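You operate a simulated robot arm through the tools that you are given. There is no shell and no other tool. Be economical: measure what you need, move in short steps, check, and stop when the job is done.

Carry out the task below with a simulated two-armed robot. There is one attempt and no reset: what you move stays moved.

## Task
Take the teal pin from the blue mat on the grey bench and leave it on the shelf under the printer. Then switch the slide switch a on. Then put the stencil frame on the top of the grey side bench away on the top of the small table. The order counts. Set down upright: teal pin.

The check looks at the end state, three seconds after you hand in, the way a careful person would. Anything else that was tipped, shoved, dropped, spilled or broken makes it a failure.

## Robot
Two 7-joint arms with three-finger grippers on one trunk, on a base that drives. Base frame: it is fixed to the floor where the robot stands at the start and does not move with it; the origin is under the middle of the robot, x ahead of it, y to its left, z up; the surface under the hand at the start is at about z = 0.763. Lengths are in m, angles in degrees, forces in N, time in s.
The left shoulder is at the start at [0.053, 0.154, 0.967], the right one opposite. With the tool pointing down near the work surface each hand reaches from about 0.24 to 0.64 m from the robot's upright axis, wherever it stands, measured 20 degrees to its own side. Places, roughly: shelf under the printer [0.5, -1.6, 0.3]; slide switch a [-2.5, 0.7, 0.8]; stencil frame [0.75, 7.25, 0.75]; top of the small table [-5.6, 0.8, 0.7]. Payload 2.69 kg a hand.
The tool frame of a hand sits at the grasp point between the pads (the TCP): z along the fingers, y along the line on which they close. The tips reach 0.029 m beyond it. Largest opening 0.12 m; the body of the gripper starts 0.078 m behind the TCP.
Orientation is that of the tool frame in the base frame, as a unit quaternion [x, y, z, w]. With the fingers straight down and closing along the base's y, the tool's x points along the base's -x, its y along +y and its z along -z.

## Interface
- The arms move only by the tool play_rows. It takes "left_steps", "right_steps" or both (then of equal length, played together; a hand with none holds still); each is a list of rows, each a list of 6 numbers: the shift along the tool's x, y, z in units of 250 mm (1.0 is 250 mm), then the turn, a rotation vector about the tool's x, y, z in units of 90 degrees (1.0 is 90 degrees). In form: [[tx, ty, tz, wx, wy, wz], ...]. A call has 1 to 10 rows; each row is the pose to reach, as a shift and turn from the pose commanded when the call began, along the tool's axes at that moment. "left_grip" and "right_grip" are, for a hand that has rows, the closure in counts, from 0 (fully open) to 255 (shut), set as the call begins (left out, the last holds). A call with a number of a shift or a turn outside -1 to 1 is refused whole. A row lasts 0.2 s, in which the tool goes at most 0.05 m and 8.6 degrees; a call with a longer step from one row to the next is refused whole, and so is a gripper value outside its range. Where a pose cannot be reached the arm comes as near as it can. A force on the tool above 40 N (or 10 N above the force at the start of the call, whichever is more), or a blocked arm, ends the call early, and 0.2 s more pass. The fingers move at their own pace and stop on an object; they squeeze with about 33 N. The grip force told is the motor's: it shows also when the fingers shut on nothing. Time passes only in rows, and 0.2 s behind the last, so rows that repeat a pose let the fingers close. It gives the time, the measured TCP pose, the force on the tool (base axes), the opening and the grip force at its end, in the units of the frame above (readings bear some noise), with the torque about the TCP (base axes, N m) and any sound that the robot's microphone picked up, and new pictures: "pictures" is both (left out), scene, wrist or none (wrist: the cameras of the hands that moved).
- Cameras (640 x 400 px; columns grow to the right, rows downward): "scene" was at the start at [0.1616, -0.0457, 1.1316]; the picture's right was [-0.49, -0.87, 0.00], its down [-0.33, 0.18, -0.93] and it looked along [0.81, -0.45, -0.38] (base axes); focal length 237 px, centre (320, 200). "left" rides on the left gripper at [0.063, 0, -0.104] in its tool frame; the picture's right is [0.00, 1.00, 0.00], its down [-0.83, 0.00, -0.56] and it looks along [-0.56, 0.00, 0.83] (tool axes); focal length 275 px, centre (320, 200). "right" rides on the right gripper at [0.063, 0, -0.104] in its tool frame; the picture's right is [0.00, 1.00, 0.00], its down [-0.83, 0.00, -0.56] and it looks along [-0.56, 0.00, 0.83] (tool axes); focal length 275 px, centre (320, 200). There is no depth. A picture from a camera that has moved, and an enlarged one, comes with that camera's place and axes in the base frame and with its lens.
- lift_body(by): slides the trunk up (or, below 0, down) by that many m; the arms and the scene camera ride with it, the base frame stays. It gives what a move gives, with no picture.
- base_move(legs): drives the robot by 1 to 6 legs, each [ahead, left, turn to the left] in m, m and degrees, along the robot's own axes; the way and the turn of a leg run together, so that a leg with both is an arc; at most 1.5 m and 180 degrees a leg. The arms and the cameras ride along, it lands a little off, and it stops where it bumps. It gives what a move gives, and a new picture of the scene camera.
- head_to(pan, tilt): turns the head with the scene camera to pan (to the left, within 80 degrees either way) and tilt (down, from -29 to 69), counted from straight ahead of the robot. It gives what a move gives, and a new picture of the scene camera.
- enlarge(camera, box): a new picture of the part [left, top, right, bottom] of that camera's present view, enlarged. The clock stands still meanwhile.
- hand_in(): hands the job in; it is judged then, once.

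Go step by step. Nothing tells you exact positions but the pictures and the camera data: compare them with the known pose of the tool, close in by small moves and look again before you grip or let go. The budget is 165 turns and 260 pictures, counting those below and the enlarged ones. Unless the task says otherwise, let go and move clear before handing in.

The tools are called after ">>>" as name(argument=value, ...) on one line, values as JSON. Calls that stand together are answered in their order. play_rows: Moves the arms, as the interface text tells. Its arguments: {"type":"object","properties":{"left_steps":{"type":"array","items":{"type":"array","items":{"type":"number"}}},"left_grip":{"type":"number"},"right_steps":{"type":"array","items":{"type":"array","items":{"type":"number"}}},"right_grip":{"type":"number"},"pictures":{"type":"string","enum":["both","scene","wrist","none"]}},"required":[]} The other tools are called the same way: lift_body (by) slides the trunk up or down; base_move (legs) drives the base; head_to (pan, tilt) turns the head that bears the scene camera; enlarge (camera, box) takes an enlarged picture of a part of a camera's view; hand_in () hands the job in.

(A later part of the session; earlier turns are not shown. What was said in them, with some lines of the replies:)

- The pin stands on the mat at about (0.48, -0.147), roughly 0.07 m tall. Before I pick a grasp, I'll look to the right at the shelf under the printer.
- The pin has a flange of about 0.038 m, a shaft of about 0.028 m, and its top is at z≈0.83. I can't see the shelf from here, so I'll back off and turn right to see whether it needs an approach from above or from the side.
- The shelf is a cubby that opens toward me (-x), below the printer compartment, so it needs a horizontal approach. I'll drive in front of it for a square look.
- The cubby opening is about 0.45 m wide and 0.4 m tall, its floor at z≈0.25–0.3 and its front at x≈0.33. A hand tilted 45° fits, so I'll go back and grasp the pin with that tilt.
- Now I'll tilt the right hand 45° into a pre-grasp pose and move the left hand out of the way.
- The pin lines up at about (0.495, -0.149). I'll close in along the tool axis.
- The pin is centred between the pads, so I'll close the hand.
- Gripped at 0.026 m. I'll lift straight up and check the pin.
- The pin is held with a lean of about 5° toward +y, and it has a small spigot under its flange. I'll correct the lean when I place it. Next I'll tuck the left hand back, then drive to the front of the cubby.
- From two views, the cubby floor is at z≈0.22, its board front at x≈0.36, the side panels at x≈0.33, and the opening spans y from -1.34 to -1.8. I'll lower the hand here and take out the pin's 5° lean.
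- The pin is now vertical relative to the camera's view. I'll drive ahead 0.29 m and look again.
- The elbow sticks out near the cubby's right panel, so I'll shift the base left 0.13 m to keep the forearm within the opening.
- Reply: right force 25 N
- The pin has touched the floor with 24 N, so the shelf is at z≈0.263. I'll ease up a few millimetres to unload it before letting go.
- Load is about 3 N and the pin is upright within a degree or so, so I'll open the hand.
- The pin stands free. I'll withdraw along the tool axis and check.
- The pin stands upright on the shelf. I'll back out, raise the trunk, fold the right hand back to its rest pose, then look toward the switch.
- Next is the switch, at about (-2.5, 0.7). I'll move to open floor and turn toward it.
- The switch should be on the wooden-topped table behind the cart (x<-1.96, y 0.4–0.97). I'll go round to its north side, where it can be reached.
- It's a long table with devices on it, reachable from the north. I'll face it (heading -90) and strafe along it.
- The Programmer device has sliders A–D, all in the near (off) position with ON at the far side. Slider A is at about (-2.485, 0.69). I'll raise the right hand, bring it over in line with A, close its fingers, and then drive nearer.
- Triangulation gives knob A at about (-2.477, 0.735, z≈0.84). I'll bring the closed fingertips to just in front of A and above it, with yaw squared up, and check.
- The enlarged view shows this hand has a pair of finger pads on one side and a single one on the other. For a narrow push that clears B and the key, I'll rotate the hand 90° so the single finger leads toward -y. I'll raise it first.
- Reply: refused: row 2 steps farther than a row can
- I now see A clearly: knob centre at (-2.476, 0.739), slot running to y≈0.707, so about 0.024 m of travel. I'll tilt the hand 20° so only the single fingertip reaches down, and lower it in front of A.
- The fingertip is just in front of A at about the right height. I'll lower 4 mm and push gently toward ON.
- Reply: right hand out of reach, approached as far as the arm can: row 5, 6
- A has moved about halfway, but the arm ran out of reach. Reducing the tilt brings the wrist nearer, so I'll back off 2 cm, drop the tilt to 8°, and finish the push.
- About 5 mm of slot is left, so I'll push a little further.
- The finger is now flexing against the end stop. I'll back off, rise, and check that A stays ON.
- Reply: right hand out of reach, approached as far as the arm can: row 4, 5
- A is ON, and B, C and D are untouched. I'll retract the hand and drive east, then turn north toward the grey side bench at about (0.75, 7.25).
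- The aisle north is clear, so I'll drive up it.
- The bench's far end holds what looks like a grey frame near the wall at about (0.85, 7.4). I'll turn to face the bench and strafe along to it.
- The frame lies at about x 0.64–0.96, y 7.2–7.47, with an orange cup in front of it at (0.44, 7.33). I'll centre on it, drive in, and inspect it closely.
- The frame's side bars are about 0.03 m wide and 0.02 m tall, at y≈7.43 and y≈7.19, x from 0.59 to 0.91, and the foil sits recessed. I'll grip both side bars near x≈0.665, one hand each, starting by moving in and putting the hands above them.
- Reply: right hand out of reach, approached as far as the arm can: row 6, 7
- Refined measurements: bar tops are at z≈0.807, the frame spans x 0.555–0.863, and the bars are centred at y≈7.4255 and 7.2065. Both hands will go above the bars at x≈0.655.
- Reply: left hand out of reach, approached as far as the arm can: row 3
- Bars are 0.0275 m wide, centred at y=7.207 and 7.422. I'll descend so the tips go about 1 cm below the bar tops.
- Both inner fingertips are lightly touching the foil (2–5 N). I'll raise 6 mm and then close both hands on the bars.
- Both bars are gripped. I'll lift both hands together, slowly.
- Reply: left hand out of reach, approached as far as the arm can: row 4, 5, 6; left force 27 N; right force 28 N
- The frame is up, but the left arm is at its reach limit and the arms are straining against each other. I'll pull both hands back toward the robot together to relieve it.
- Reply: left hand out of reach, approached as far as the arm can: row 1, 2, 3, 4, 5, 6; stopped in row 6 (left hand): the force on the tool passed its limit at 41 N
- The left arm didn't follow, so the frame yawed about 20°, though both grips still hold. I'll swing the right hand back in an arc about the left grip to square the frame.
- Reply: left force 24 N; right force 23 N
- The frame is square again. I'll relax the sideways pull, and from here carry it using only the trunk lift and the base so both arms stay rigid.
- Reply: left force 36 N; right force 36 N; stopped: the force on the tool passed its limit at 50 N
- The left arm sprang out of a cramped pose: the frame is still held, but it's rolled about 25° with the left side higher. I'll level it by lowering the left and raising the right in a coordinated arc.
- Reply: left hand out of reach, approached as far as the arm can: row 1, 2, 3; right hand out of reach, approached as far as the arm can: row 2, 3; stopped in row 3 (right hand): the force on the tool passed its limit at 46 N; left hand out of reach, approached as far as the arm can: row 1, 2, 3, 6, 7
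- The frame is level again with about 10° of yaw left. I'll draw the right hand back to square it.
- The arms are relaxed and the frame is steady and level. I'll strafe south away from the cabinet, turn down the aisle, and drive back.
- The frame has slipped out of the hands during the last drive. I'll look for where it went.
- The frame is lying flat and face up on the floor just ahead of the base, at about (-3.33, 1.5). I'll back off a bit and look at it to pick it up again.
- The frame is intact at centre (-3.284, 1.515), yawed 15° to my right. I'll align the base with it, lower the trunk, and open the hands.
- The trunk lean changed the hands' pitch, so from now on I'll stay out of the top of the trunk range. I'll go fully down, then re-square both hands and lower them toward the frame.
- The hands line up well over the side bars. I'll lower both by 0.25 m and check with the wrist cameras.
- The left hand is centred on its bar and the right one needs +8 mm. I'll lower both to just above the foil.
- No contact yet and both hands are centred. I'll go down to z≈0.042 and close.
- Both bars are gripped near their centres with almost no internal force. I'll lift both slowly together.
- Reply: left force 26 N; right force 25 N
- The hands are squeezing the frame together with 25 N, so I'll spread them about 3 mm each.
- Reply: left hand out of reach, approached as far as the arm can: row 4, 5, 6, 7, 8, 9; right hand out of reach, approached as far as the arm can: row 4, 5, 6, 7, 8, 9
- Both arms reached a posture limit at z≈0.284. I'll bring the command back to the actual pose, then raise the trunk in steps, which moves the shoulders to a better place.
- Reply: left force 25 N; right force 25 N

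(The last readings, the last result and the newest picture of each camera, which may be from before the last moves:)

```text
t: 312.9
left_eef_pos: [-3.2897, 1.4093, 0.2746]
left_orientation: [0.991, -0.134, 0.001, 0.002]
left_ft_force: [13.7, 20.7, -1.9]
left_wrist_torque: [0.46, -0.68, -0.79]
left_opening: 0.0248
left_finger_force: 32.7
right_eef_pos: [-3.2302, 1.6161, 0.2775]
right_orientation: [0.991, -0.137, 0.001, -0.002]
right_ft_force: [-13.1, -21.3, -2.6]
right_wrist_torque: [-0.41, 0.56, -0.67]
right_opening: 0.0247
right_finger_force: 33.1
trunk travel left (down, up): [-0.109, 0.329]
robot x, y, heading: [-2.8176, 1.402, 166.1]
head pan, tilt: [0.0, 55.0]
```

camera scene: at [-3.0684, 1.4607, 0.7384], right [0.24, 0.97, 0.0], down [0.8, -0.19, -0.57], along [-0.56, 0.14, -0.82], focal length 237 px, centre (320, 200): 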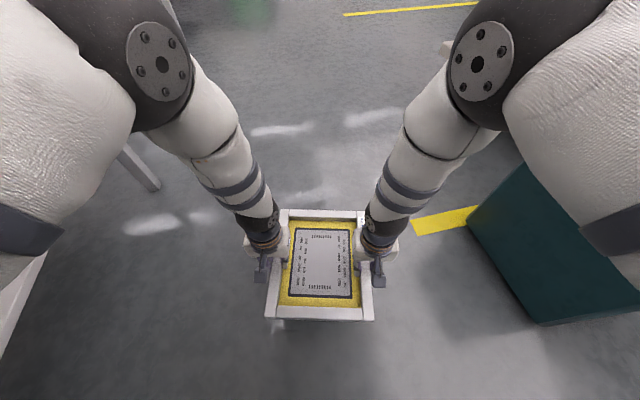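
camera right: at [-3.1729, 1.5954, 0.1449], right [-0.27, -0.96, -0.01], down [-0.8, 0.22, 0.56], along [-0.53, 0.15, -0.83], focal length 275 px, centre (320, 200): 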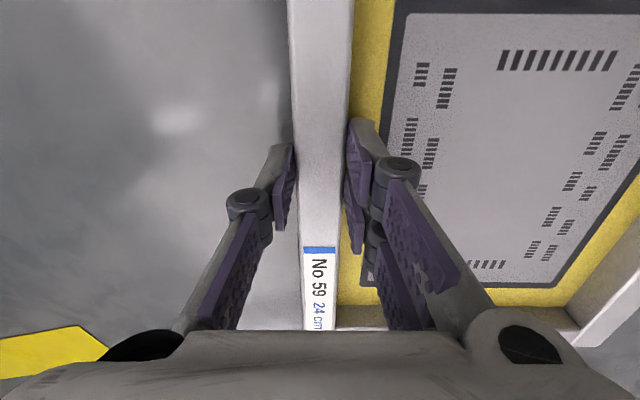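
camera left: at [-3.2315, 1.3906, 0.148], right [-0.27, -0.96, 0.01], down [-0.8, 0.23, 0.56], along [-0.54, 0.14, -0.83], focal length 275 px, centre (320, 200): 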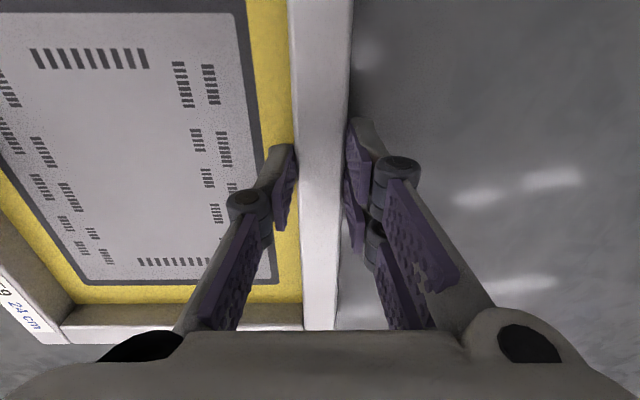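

>>> play_rows(left_steps=[[0.003, -0.006, 0, 0, 0, 0], [0.004, -0.011, 0, 0, 0, 0], [0.004, -0.011, 0, 0, 0, 0]], right_steps=[[-0.003, 0.006, 0, 0, 0, 0], [-0.004, 0.011, 0, 0, 0, 0], [-0.004, 0.011, 0, 0, 0, 0]], pictures="none")

>>> lift_body(by=0.22)

>>> head_to(pan=0, tilt=35)

```text
t: 313.7
left_eef_pos: [-3.2907, 1.4089, 0.2763]
left_orientation: [0.991, -0.134, -0.001, 0.005]
left_ft_force: [3.6, 0.0, -2.1]
left_wrist_torque: [-0.01, -0.27, -0.64]
left_opening: 0.0249
left_finger_force: 32.7
right_eef_pos: [-3.2313, 1.6147, 0.2767]
right_orientation: [0.991, -0.137, 0.001, -0.006]
right_ft_force: [-3.7, -1.0, -1.2]
right_wrist_torque: [0.03, 0.24, -0.12]
right_opening: 0.0247
right_finger_force: 32.9
trunk travel left (down, up): [-0.109, 0.329]
robot x, y, heading: [-2.8168, 1.4023, 166.3]
head pan, tilt: [0.0, 55.0]
```

```text
t: 316.0
left_eef_pos: [-3.2899, 1.4086, 0.4948]
left_orientation: [0.991, -0.134, 0.0, 0.005]
left_ft_force: [-3.7, -23.0, -0.5]
left_wrist_torque: [-0.38, 0.21, -0.63]
left_opening: 0.0248
left_finger_force: 32.9
right_eef_pos: [-3.2308, 1.6153, 0.4977]
right_orientation: [0.991, -0.136, 0.002, -0.004]
right_ft_force: [4.3, 22.7, -3.1]
right_wrist_torque: [0.6, -0.36, 0.1]
right_opening: 0.0246
right_finger_force: 33.0
trunk travel left (down, up): [-0.329, 0.109]
robot x, y, heading: [-2.8201, 1.3984, 166.7]
head pan, tilt: [0.0, 55.0]
```

```text
t: 316.8
left_eef_pos: [-3.2903, 1.408, 0.4955]
left_orientation: [0.991, -0.134, -0.001, 0.005]
left_ft_force: [-3.7, -22.6, -1.2]
left_wrist_torque: [-0.35, 0.31, -0.57]
left_opening: 0.0249
left_finger_force: 33.2
right_eef_pos: [-3.2317, 1.6146, 0.4977]
right_orientation: [0.991, -0.137, 0.001, -0.005]
right_ft_force: [4.7, 23.7, -3.0]
right_wrist_torque: [0.54, -0.39, 0.06]
right_opening: 0.0245
right_finger_force: 32.5
trunk travel left (down, up): [-0.329, 0.109]
robot x, y, heading: [-2.8215, 1.4032, 166.2]
head pan, tilt: [0.0, 35.0]
camera scene: at [-2.9887, 1.4413, 1.1005], right [0.24, 0.97, 0.0], down [0.56, -0.14, -0.82], along [-0.8, 0.19, -0.57], focal length 237 px, centre (320, 200)
```

scene: 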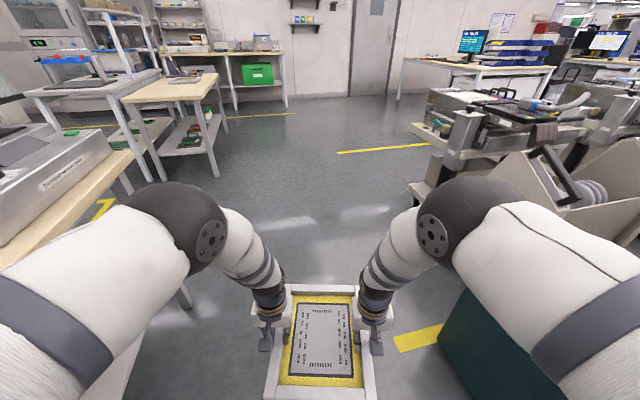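

The trunk is back in its normal range. I'll relax the squeeze and raise both arms together.

>>> play_rows(left_steps=[[0, 0.006, 0, 0, 0, 0], [0, 0.011, 0, 0, 0, 0], [0, 0.011, -0.1, 0, 0, 0], [0, 0.011, -0.2, 0, 0, 0], [0, 0.011, -0.3, 0, 0, 0], [0, 0.011, -0.4, 0, 0, 0], [0, 0.011, -0.5, 0, 0, 0], [0, 0.011, -0.5, 0, 0, 0]], right_steps=[[0, -0.006, 0, 0, 0, 0], [0, -0.011, 0, 0, 0, 0], [0, -0.011, -0.1, 0, 0, 0], [0, -0.011, -0.2, 0, 0, 0], [0, -0.011, -0.3, 0, 0, 0], [0, -0.011, -0.4, 0, 0, 0], [0, -0.011, -0.5, 0, 0, 0], [0, -0.011, -0.5, 0, 0, 0]], pictures="none")

```text
t: 318.6
left_eef_pos: [-3.2894, 1.409, 0.6229]
left_orientation: [0.991, -0.134, 0.0, 0.003]
left_ft_force: [2.3, 8.8, -2.6]
left_wrist_torque: [0.08, -0.22, -0.24]
left_opening: 0.0247
left_finger_force: 33.4
right_eef_pos: [-3.2313, 1.6158, 0.6221]
right_orientation: [0.991, -0.137, 0.002, -0.003]
right_ft_force: [-2.1, -8.3, -1.6]
right_wrist_torque: [-0.17, 0.13, 0.3]
right_opening: 0.0249
right_finger_force: 33.4
trunk travel left (down, up): [-0.329, 0.109]
robot x, y, heading: [-2.8189, 1.4016, 166.4]
head pan, tilt: [0.0, 35.0]
```

>>> play_rows(left_steps=[[0, -0.003, -0.1, 0, 0, 0], [0, -0.003, -0.2, 0, 0, 0], [0, -0.003, -0.3, 0, 0, 0], [0, -0.003, -0.4, 0, 0, 0], [0, -0.003, -0.5, 0, 0, 0], [0, -0.003, -0.6, 0, 0, 0], [0, -0.003, -0.7, 0, 0, 0], [0, -0.003, -0.8, 0, 0, 0], [0, -0.003, -0.8, 0, 0, 0]], right_steps=[[0, 0.003, -0.1, 0, 0, 0], [0, 0.003, -0.2, 0, 0, 0], [0, 0.003, -0.3, 0, 0, 0], [0, 0.003, -0.4, 0, 0, 0], [0, 0.003, -0.5, 0, 0, 0], [0, 0.003, -0.6, 0, 0, 0], [0, 0.003, -0.7, 0, 0, 0], [0, 0.003, -0.8, 0, 0, 0], [0, 0.003, -0.8, 0, 0, 0]], pictures="wrist")

```text
t: 320.6
left_eef_pos: [-3.2902, 1.4093, 0.8205]
left_orientation: [0.991, -0.133, 0.0, 0.007]
left_ft_force: [-3.6, -30.8, -1.0]
left_wrist_torque: [-0.9, -0.38, -0.84]
left_opening: 0.0247
left_finger_force: 33.3
right_eef_pos: [-3.2311, 1.6159, 0.8225]
right_orientation: [0.99, -0.138, 0.002, -0.005]
right_ft_force: [4.0, 31.1, -2.3]
right_wrist_torque: [0.99, 0.24, 0.03]
right_opening: 0.0248
right_finger_force: 33.3
trunk travel left (down, up): [-0.329, 0.109]
robot x, y, heading: [-2.8171, 1.3995, 166.4]
head pan, tilt: [0.0, 35.0]
camera right: at [-3.1707, 1.5966, 0.9263], right [-0.27, -0.96, -0.01], down [-0.8, 0.22, 0.56], along [-0.53, 0.16, -0.83], focal length 275 px, centre (320, 200)
camera left: at [-3.2294, 1.3937, 0.9252], right [-0.27, -0.96, 0.01], down [-0.8, 0.23, 0.55], along [-0.54, 0.14, -0.83], focal length 275 px, centre (320, 200)
```

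right: 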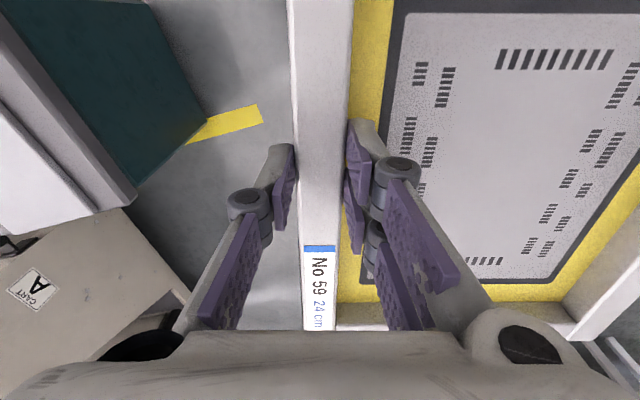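
left: 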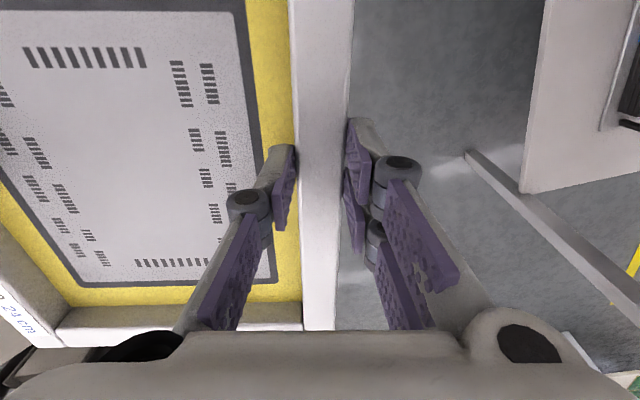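

Lifted to z≈0.82 and the grip looks deep and even. I'll spread the hands to release the squeeze, then drive in short legs.

>>> play_rows(left_steps=[[0, 0.008, 0, 0, 0, 0], [0, 0.015, 0, 0, 0, 0], [0, 0.015, 0, 0, 0, 0]], right_steps=[[0, -0.008, 0, 0, 0, 0], [0, -0.015, 0, 0, 0, 0], [0, -0.015, 0, 0, 0, 0]], pictures="none")

>>> base_move(legs=[[0, 0, 7], [0, 0, 6.5], [0.2, -0.06, 0], [0.3, 0, 0]])

```text
t: 321.4
left_eef_pos: [-3.2906, 1.4088, 0.8211]
left_orientation: [0.991, -0.134, 0.001, 0.002]
left_ft_force: [3.2, -3.4, 0.0]
left_wrist_torque: [-0.05, -0.4, -0.53]
left_opening: 0.0247
left_finger_force: 32.9
right_eef_pos: [-3.2313, 1.6152, 0.8235]
right_orientation: [0.991, -0.137, 0.001, -0.002]
right_ft_force: [-2.9, 4.0, -2.6]
right_wrist_torque: [0.18, 0.26, -0.41]
right_opening: 0.0249
right_finger_force: 32.9
trunk travel left (down, up): [-0.329, 0.109]
robot x, y, heading: [-2.8229, 1.4008, 166.3]
head pan, tilt: [0.0, 35.0]
```

```text
t: 325.9
left_eef_pos: [-3.784, 1.362, 0.8213]
left_orientation: [1.0, -0.018, 0.001, 0.003]
left_ft_force: [3.1, 30.3, -1.5]
left_wrist_torque: [0.86, 0.0, -0.35]
left_opening: 0.0249
left_finger_force: 33.1
right_eef_pos: [-3.7761, 1.5774, 0.8221]
right_orientation: [1.0, -0.021, 0.0, -0.002]
right_ft_force: [-3.5, -30.6, -3.9]
right_wrist_torque: [-0.62, -0.15, -0.05]
right_opening: 0.0251
right_finger_force: 33.3
trunk travel left (down, up): [-0.329, 0.109]
robot x, y, heading: [-3.324, 1.4611, 179.6]
head pan, tilt: [0.0, 35.0]
camera scene: at [-3.5003, 1.4635, 1.1005], right [0.01, 1.0, 0.0], down [0.57, 0.0, -0.82], along [-0.82, 0.01, -0.57], focal length 237 px, centre (320, 200)
```

scene: 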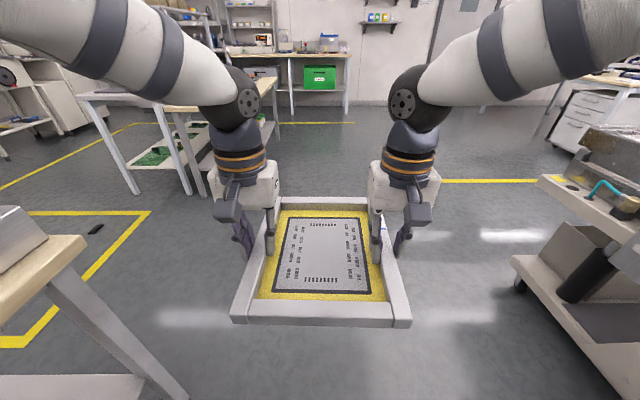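

The frame is holding. Now there's a 30 N stretch, so I'll relax it and go on in short, straight legs.

>>> play_rows(left_steps=[[0, -0.007, 0, 0, 0, 0], [0, -0.013, 0, 0, 0, 0], [0, -0.013, 0, 0, 0, 0]], right_steps=[[0, 0.007, 0, 0, 0, 0], [0, 0.013, 0, 0, 0, 0], [0, 0.013, 0, 0, 0, 0]], pictures="none")

>>> base_move(legs=[[0.35, 0, 0], [0.35, 0, 0]])

```text
t: 326.7
left_eef_pos: [-3.7853, 1.363, 0.8193]
left_orientation: [1.0, -0.017, 0.001, 0.005]
left_ft_force: [1.3, -36.6, -2.3]
left_wrist_torque: [-0.84, -0.14, -0.69]
left_opening: 0.0248
left_finger_force: 33.5
right_eef_pos: [-3.7758, 1.5764, 0.8223]
right_orientation: [1.0, -0.022, 0.001, -0.006]
right_ft_force: [-0.2, 36.5, -2.2]
right_wrist_torque: [1.03, 0.05, 0.27]
right_opening: 0.0246
right_finger_force: 33.0
trunk travel left (down, up): [-0.329, 0.109]
robot x, y, heading: [-3.3236, 1.4642, 179.6]
head pan, tilt: [0.0, 35.0]
```

```text
t: 330.8
left_eef_pos: [-4.4841, 1.3664, 0.8196]
left_orientation: [1.0, -0.019, 0.002, 0.006]
left_ft_force: [0.6, -38.6, -1.1]
left_wrist_torque: [-0.87, -0.09, -0.65]
left_opening: 0.0251
left_finger_force: 33.1
right_eef_pos: [-4.4737, 1.5811, 0.8226]
right_orientation: [1.0, -0.022, 0.0, -0.006]
right_ft_force: [-1.0, 38.2, -3.0]
right_wrist_torque: [1.0, -0.01, 0.13]
right_opening: 0.0246
right_finger_force: 32.7
trunk travel left (down, up): [-0.329, 0.109]
robot x, y, heading: [-4.0247, 1.4659, 179.5]
head pan, tilt: [0.0, 35.0]
camera scene: at [-4.1981, 1.4668, 1.1005], right [0.01, 1.0, 0.0], down [0.57, 0.0, -0.82], along [-0.82, 0.01, -0.57], focal length 237 px, centre (320, 200)
```

scene: 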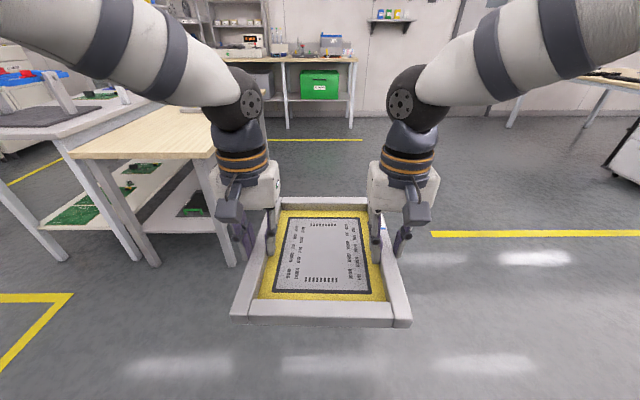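

>>> play_rows(left_steps=[[0, 0.004, 0, 0, 0, 0], [0, 0.0075, 0, 0, 0, 0], [0, 0.0075, 0, 0, 0, 0]], right_steps=[[0, -0.004, 0, 0, 0, 0], [0, -0.0075, 0, 0, 0, 0], [0, -0.0075, 0, 0, 0, 0]], pictures="none")

>>> base_move(legs=[[0.4, 0, 0], [0.4, 0, 0], [0.3, 0, 0]])

```text
t: 331.6
left_eef_pos: [-4.4833, 1.3661, 0.8201]
left_orientation: [1.0, -0.019, 0.001, 0.004]
left_ft_force: [3.2, 18.3, 1.5]
left_wrist_torque: [0.83, -0.23, -0.55]
left_opening: 0.025
left_finger_force: 33.1
right_eef_pos: [-4.4734, 1.5815, 0.8224]
right_orientation: [1.0, -0.02, 0.0, -0.005]
right_ft_force: [-2.7, -19.2, -6.0]
right_wrist_torque: [-0.15, 0.1, -0.02]
right_opening: 0.0248
right_finger_force: 33.0
trunk travel left (down, up): [-0.329, 0.109]
robot x, y, heading: [-4.0222, 1.464, 179.7]
head pan, tilt: [0.0, 35.0]
```

```text
t: 337.8
left_eef_pos: [-5.5684, 1.3794, 0.82]
left_orientation: [1.0, -0.018, 0.002, 0.003]
left_ft_force: [2.0, 30.3, -1.1]
left_wrist_torque: [0.88, -0.11, -0.32]
left_opening: 0.0248
left_finger_force: 33.2
right_eef_pos: [-5.5587, 1.5927, 0.823]
right_orientation: [1.0, -0.021, 0.0, -0.004]
right_ft_force: [-2.1, -30.3, -2.4]
right_wrist_torque: [-0.69, -0.06, 0.18]
right_opening: 0.0245
right_finger_force: 33.0
trunk travel left (down, up): [-0.329, 0.109]
robot x, y, heading: [-5.1099, 1.4798, 179.8]
head pan, tilt: [0.0, 35.0]
camera scene: at [-5.2834, 1.4788, 1.1005], right [0.01, 1.0, 0.0], down [0.57, 0.0, -0.82], along [-0.82, 0.01, -0.57], focal length 237 px, centre (320, 200)
```

scene: 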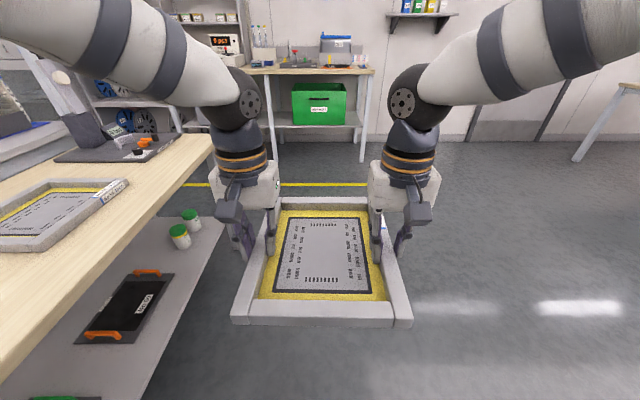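

There's already another frame on the small table at x<-5.65, so I'll place this one on the free area around x≈-5.33. I'll relax the strain, rise 2.5 cm, go forward 0.22 m, and turn left to face the table.

>>> play_rows(left_steps=[[0, -0.004, 0, 0, 0, 0], [0, -0.004, -0.05, 0, 0, 0], [0, -0.004, -0.1, 0, 0, 0], [0, -0.004, -0.1, 0, 0, 0]], right_steps=[[0, 0.004, 0, 0, 0, 0], [0, 0.004, -0.05, 0, 0, 0], [0, 0.004, -0.1, 0, 0, 0], [0, 0.004, -0.1, 0, 0, 0]], pictures="none")

>>> base_move(legs=[[0.21, 0, 0], [0, 0, 30]])

```text
t: 338.8
left_eef_pos: [-5.5674, 1.3783, 0.8455]
left_orientation: [1.0, -0.016, 0.001, 0.005]
left_ft_force: [1.3, -13.7, -2.2]
left_wrist_torque: [-0.47, -0.16, -0.52]
left_opening: 0.0252
left_finger_force: 33.2
right_eef_pos: [-5.558, 1.5926, 0.8476]
right_orientation: [1.0, -0.02, 0.0, -0.006]
right_ft_force: [-0.4, 14.2, -0.7]
right_wrist_torque: [0.32, 0.09, 0.25]
right_opening: 0.0246
right_finger_force: 33.4
trunk travel left (down, up): [-0.329, 0.109]
robot x, y, heading: [-5.1061, 1.4795, 179.3]
head pan, tilt: [0.0, 35.0]
```

```text
t: 341.9
left_eef_pos: [-5.6674, 1.1689, 0.8456]
left_orientation: [0.972, 0.234, 0.003, 0.004]
left_ft_force: [13.5, -23.1, -1.9]
left_wrist_torque: [-0.49, -0.3, -0.53]
left_opening: 0.025
left_finger_force: 33.2
right_eef_pos: [-5.7631, 1.3594, 0.8473]
right_orientation: [0.973, 0.232, -0.002, -0.005]
right_ft_force: [-12.9, 23.0, -2.8]
right_wrist_torque: [0.65, 0.3, 0.15]
right_opening: 0.0247
right_finger_force: 32.4
trunk travel left (down, up): [-0.329, 0.109]
robot x, y, heading: [-5.3134, 1.478, -151.2]
head pan, tilt: [0.0, 35.0]
camera scene: at [-5.4685, 1.3956, 1.1006], right [-0.48, 0.88, 0.0], down [0.5, 0.28, -0.82], along [-0.72, -0.4, -0.57], focal length 237 px, centre (320, 200)
```

scene: 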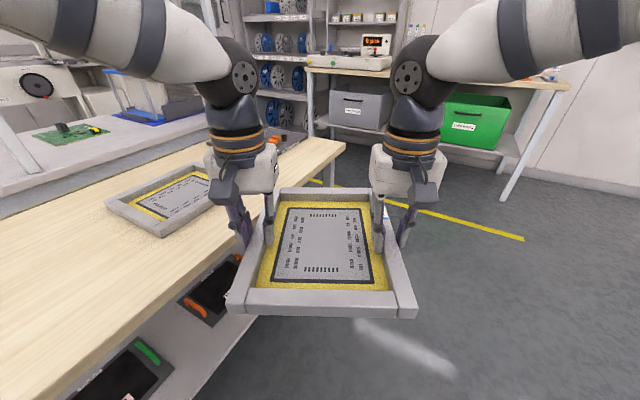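

>>> play_rows(left_steps=[[0, 0.003, 0, 0, 0, 0], [0, 0.003, 0, 0, 0, 0]], right_steps=[[0, -0.003, 0, 0, 0, 0], [0, -0.003, 0, 0, 0, 0]], pictures="none")

>>> base_move(legs=[[0, 0, 30], [0, 0, 31]])

```text
t: 342.5
left_eef_pos: [-5.6678, 1.1682, 0.8465]
left_orientation: [0.972, 0.235, 0.003, 0.003]
left_ft_force: [-3.6, 8.9, -0.8]
left_wrist_torque: [0.36, 0.06, -0.37]
left_opening: 0.0249
left_finger_force: 32.7
right_eef_pos: [-5.765, 1.3603, 0.8472]
right_orientation: [0.973, 0.231, -0.002, -0.004]
right_ft_force: [2.9, -7.6, -4.2]
right_wrist_torque: [-0.01, 0.0, 0.2]
right_opening: 0.0248
right_finger_force: 32.4
trunk travel left (down, up): [-0.329, 0.109]
robot x, y, heading: [-5.3152, 1.4767, -151.4]
head pan, tilt: [0.0, 35.0]
```

```text
t: 345.9
left_eef_pos: [-5.2088, 1.0223, 0.8451]
left_orientation: [0.714, 0.7, 0.004, 0.002]
left_ft_force: [-25.5, -0.3, -2.8]
left_wrist_torque: [-0.07, 0.66, -0.27]
left_opening: 0.0249
left_finger_force: 32.6
right_eef_pos: [-5.4239, 1.0286, 0.8482]
right_orientation: [0.716, 0.698, -0.005, -0.003]
right_ft_force: [26.1, -0.9, -2.7]
right_wrist_torque: [0.18, -0.72, 0.24]
right_opening: 0.0248
right_finger_force: 32.9
trunk travel left (down, up): [-0.329, 0.109]
robot x, y, heading: [-5.3137, 1.4796, -89.6]
head pan, tilt: [0.0, 35.0]
camera scene: at [-5.3153, 1.3059, 1.1006], right [-1.0, -0.01, 0.0], down [0.0, 0.57, -0.82], along [0.01, -0.82, -0.57], focal length 237 px, centre (320, 200)
```

scene: 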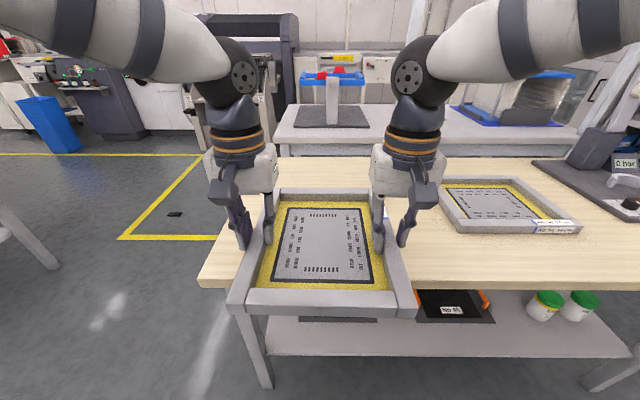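

I'm squared up with the table, and its free area is directly ahead. I'll relax the strain and drive ahead 0.195 m so the frame is over the tabletop.

>>> play_rows(left_steps=[[0, -0.003, 0, 0, 0, 0], [0, -0.003, 0, 0, 0, 0]], right_steps=[[0, 0.003, 0, 0, 0, 0], [0, 0.003, 0, 0, 0, 0]], pictures="none")

>>> base_move(legs=[[0.2, 0, 0]])

```text
t: 346.5
left_eef_pos: [-5.2104, 1.0211, 0.8464]
left_orientation: [0.714, 0.7, 0.004, 0.002]
left_ft_force: [6.5, -0.2, -0.8]
left_wrist_torque: [0.11, 0.02, -0.42]
left_opening: 0.0248
left_finger_force: 33.5
right_eef_pos: [-5.4236, 1.0275, 0.8468]
right_orientation: [0.717, 0.697, -0.004, -0.004]
right_ft_force: [-6.0, 0.1, -3.2]
right_wrist_torque: [-0.03, 0.23, 0.29]
right_opening: 0.0248
right_finger_force: 33.0
trunk travel left (down, up): [-0.329, 0.109]
robot x, y, heading: [-5.315, 1.4812, -89.7]
head pan, tilt: [0.0, 35.0]
```

```text
t: 348.1
left_eef_pos: [-5.2078, 0.8249, 0.8466]
left_orientation: [0.715, 0.699, 0.004, 0.002]
left_ft_force: [16.3, 0.3, -2.4]
left_wrist_torque: [0.0, -0.34, -0.41]
left_opening: 0.0248
left_finger_force: 32.9
right_eef_pos: [-5.422, 0.8311, 0.8468]
right_orientation: [0.717, 0.697, -0.003, -0.003]
right_ft_force: [-16.1, -0.1, -2.7]
right_wrist_torque: [0.16, 0.48, 0.25]
right_opening: 0.0246
right_finger_force: 33.1
trunk travel left (down, up): [-0.329, 0.109]
robot x, y, heading: [-5.3126, 1.2794, -89.4]
head pan, tilt: [0.0, 35.0]
camera scene: at [-5.3139, 1.1083, 1.1005], right [-1.0, -0.01, 0.0], down [0.0, 0.57, -0.82], along [0.01, -0.82, -0.57], focal length 237 px, centre (320, 200)
```

scene: 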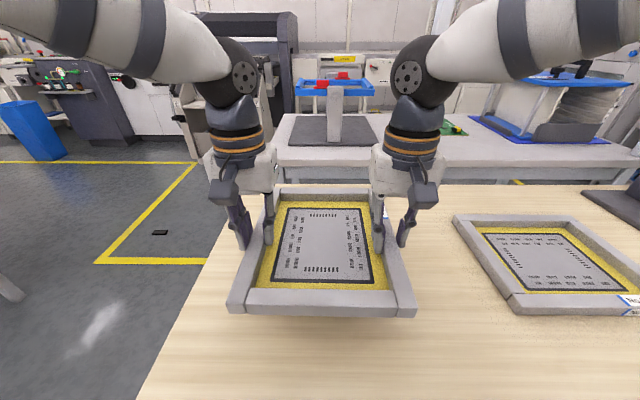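

The frame is over the table with room on all sides. I'll lower both hands together 8 cm.

>>> play_rows(left_steps=[[0, 0.002, 0.06, 0, 0, 0], [0, 0.002, 0.12, 0, 0, 0], [0, 0.002, 0.18, 0, 0, 0], [0, 0.002, 0.24, 0, 0, 0], [0, 0.002, 0.3, 0, 0, 0], [0, 0.002, 0.3, 0, 0, 0]], right_steps=[[0, -0.002, 0.06, 0, 0, 0], [0, -0.002, 0.12, 0, 0, 0], [0, -0.002, 0.18, 0, 0, 0], [0, -0.002, 0.24, 0, 0, 0], [0, -0.002, 0.3, 0, 0, 0], [0, -0.002, 0.3, 0, 0, 0]], pictures="scene")

```text
t: 349.5
left_eef_pos: [-5.2072, 0.8242, 0.7705]
left_orientation: [0.715, 0.7, 0.003, 0.001]
left_ft_force: [-12.4, 2.6, -2.9]
left_wrist_torque: [0.14, 0.45, -0.59]
left_opening: 0.0249
left_finger_force: 32.5
right_eef_pos: [-5.4223, 0.8304, 0.7706]
right_orientation: [0.717, 0.697, -0.004, -0.003]
right_ft_force: [12.1, -3.9, -1.4]
right_wrist_torque: [-0.04, -0.43, -0.04]
right_opening: 0.025
right_finger_force: 33.4
trunk travel left (down, up): [-0.329, 0.109]
robot x, y, heading: [-5.3155, 1.281, -89.6]
head pan, tilt: [0.0, 35.0]
camera scene: at [-5.3139, 1.109, 1.1006], right [-1.0, -0.01, 0.0], down [0.0, 0.57, -0.82], along [0.01, -0.82, -0.57], focal length 237 px, centre (320, 200)
```

scene: 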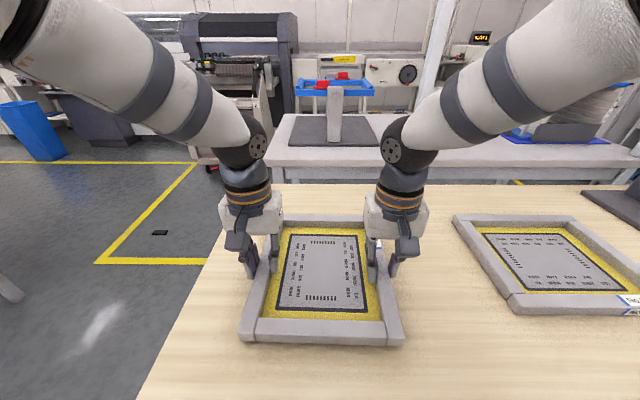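

>>> play_rows(left_steps=[[0, 0, 0.03, 0, 0, 0], [0, 0, 0.06, 0, 0, 0], [0, 0, 0.09, 0, 0, 0], [0, 0, 0.09, 0, 0, 0]], right_steps=[[0, 0, 0.03, 0, 0, 0], [0, 0, 0.06, 0, 0, 0], [0, 0, 0.09, 0, 0, 0], [0, 0, 0.09, 0, 0, 0]], pictures="none")

```text
t: 350.5
left_eef_pos: [-5.2075, 0.825, 0.7516]
left_orientation: [0.715, 0.699, 0.001, 0.004]
left_ft_force: [1.1, 4.5, 22.0]
left_wrist_torque: [1.08, 0.06, -0.35]
left_opening: 0.0252
left_finger_force: 32.7
right_eef_pos: [-5.4222, 0.8317, 0.7516]
right_orientation: [0.716, 0.698, -0.005, -0.001]
right_ft_force: [-2.7, 4.7, 23.0]
right_wrist_torque: [1.12, -0.03, 0.12]
right_opening: 0.025
right_finger_force: 33.0
trunk travel left (down, up): [-0.329, 0.109]
robot x, y, heading: [-5.3138, 1.2806, -89.7]
head pan, tilt: [0.0, 35.0]
stopped in row 4 (left hand): the force on the tool passed its limit at 40 N (the readings are from after the stop); the commanded pose is now the measured one
```

Contact with the tabletop (22 N each). I'll ease up 1 mm and open both hands.

>>> play_rows(left_steps=[[0, 0, -0.004, 0, 0, 0], [0, 0, -0.004, 0, 0, 0]], right_steps=[[0, 0, -0.004, 0, 0, 0], [0, 0, -0.004, 0, 0, 0]], pictures="none")

>>> play_rows(left_steps=[[0, 0, 0, 0, 0, 0], [0, 0, 0, 0, 0, 0], [0, 0, 0, 0, 0, 0]], right_steps=[[0, 0, 0, 0, 0, 0], [0, 0, 0, 0, 0, 0], [0, 0, 0, 0, 0, 0]], left_grip=100, right_grip=100, pictures="both")

```text
t: 351.1
left_eef_pos: [-5.2064, 0.8249, 0.7517]
left_orientation: [0.715, 0.699, -0.001, 0.003]
left_ft_force: [-1.6, 5.1, 14.2]
left_wrist_torque: [-0.83, 0.31, -0.35]
left_opening: 0.0248
left_finger_force: 32.8
right_eef_pos: [-5.4238, 0.8311, 0.7518]
right_orientation: [0.716, 0.698, -0.006, -0.001]
right_ft_force: [3.0, 5.1, 8.6]
right_wrist_torque: [-0.73, -0.23, 0.1]
right_opening: 0.0244
right_finger_force: 32.8
trunk travel left (down, up): [-0.329, 0.109]
robot x, y, heading: [-5.3126, 1.2847, -89.8]
head pan, tilt: [0.0, 35.0]
```

```text
t: 351.9
left_eef_pos: [-5.2069, 0.8234, 0.7518]
left_orientation: [0.714, 0.7, 0.001, 0.002]
left_ft_force: [-0.4, 0.2, -0.2]
left_wrist_torque: [-0.02, 0.01, -0.01]
left_opening: 0.073
left_finger_force: 0.0
right_eef_pos: [-5.4231, 0.8305, 0.7524]
right_orientation: [0.717, 0.698, -0.003, -0.001]
right_ft_force: [0.3, 0.5, -0.1]
right_wrist_torque: [0.01, 0.01, -0.02]
right_opening: 0.0728
right_finger_force: 0.1
trunk travel left (down, up): [-0.329, 0.109]
robot x, y, heading: [-5.3123, 1.2848, -89.3]
head pan, tilt: [0.0, 35.0]
camera scene: at [-5.3139, 1.1091, 1.1006], right [-1.0, -0.01, 0.0], down [0.0, 0.57, -0.82], along [0.01, -0.82, -0.57], focal length 237 px, centre (320, 200)
camera right: at [-5.4198, 0.8925, 0.8549], right [1.0, -0.02, -0.01], down [-0.01, -0.83, 0.56], along [-0.02, -0.56, -0.83], focal length 275 px, centre (320, 200)
camera left: at [-5.2064, 0.8863, 0.8555], right [1.0, -0.03, 0.01], down [-0.02, -0.83, 0.56], along [-0.01, -0.56, -0.83], focal length 275 px, centre (320, 200)
```

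scene: 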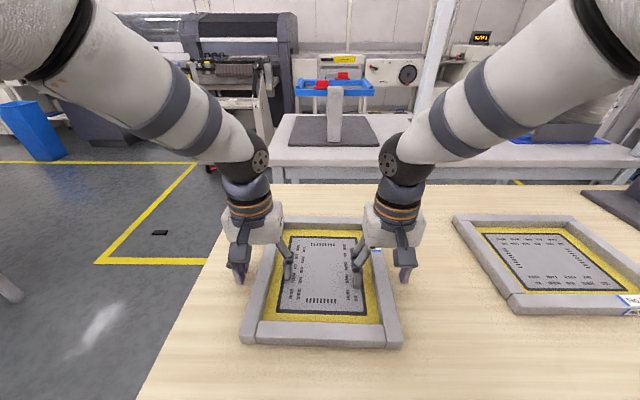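
right: 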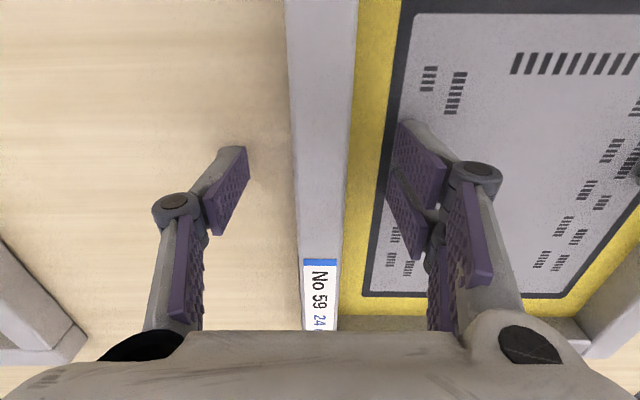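
left: 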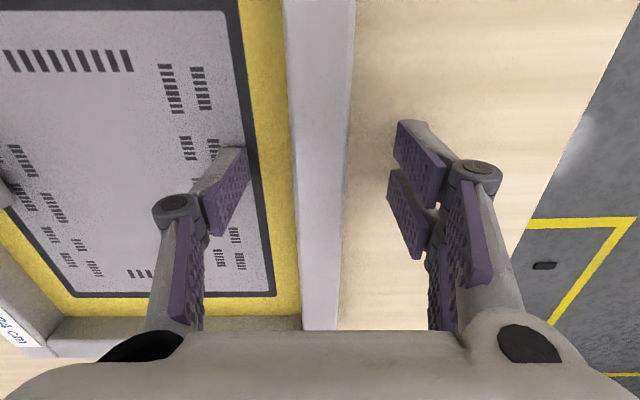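

The frame is flat on the table and released. I'll raise both hands straight up and back away.

>>> play_rows(left_steps=[[0, 0, -0.08, 0, 0, 0], [0, 0, -0.2, 0, 0, 0], [0, 0, -0.35, 0, 0, 0], [0, 0, -0.5, 0, 0, 0], [0, 0, -0.5, 0, 0, 0]], right_steps=[[0, 0, -0.08, 0, 0, 0], [0, 0, -0.2, 0, 0, 0], [0, 0, -0.35, 0, 0, 0], [0, 0, -0.5, 0, 0, 0], [0, 0, -0.5, 0, 0, 0]], pictures="none")

>>> base_move(legs=[[-0.45, 0, 0]])

```text
t: 353.1
left_eef_pos: [-5.2098, 0.8216, 0.8777]
left_orientation: [0.714, 0.7, 0.001, 0.002]
left_ft_force: [0.7, -0.3, -0.8]
left_wrist_torque: [0.0, -0.05, 0.0]
left_opening: 0.0728
left_finger_force: 0.1
right_eef_pos: [-5.4212, 0.8316, 0.8766]
right_orientation: [0.717, 0.697, -0.005, -0.002]
right_ft_force: [0.0, 0.0, 1.0]
right_wrist_torque: [-0.01, -0.02, 0.01]
right_opening: 0.0729
right_finger_force: 0.1
trunk travel left (down, up): [-0.329, 0.109]
robot x, y, heading: [-5.3086, 1.2841, -89.5]
head pan, tilt: [0.0, 35.0]
```

```text
t: 355.8
left_eef_pos: [-5.2106, 1.2681, 0.877]
left_orientation: [0.713, 0.701, 0.0, 0.003]
left_ft_force: [-0.9, 0.4, 0.4]
left_wrist_torque: [-0.02, 0.0, 0.01]
left_opening: 0.0731
left_finger_force: 0.2
right_eef_pos: [-5.4239, 1.2761, 0.8766]
right_orientation: [0.715, 0.699, -0.004, -0.002]
right_ft_force: [0.3, 0.1, -0.4]
right_wrist_torque: [-0.01, -0.02, -0.01]
right_opening: 0.0734
right_finger_force: 0.1
trunk travel left (down, up): [-0.329, 0.109]
robot x, y, heading: [-5.3212, 1.7259, -89.6]
head pan, tilt: [0.0, 35.0]
camera scene: at [-5.3175, 1.5547, 1.1007], right [-1.0, -0.01, 0.0], down [-0.01, 0.57, -0.82], along [0.01, -0.82, -0.57], focal length 237 px, centre (320, 200)
```

scene: 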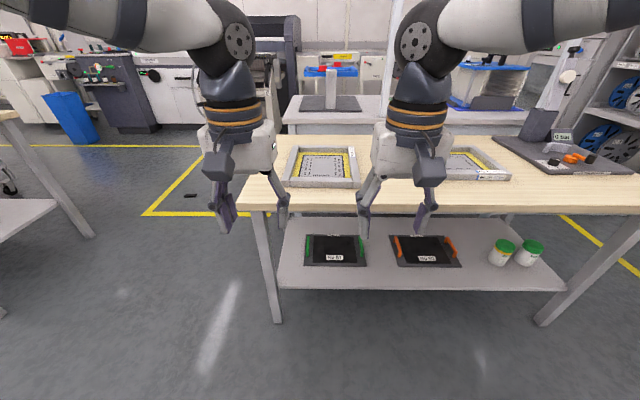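

>>> hand_in()

```text
The job is handed in.
```

I finished all three steps in order, but I dropped the stencil frame once on the way and had to pick it up off the floor.

- **Teal pin:** it stands upright on the shelf under the printer.
- **Slide switch a:** it is ON, and b, c and d were not moved.
- **Stencil frame:** it lies flat on the top of the small table, beside the frame that was already there. It slipped out of both hands mid-drive and fell to the floor, landing face up. It looked undamaged in the pictures, and I regripped it and carried it the rest of the way.

Nothing else looked tipped or shifted in the views I had, but I did not go back to recheck the pin or the switch before handing in.
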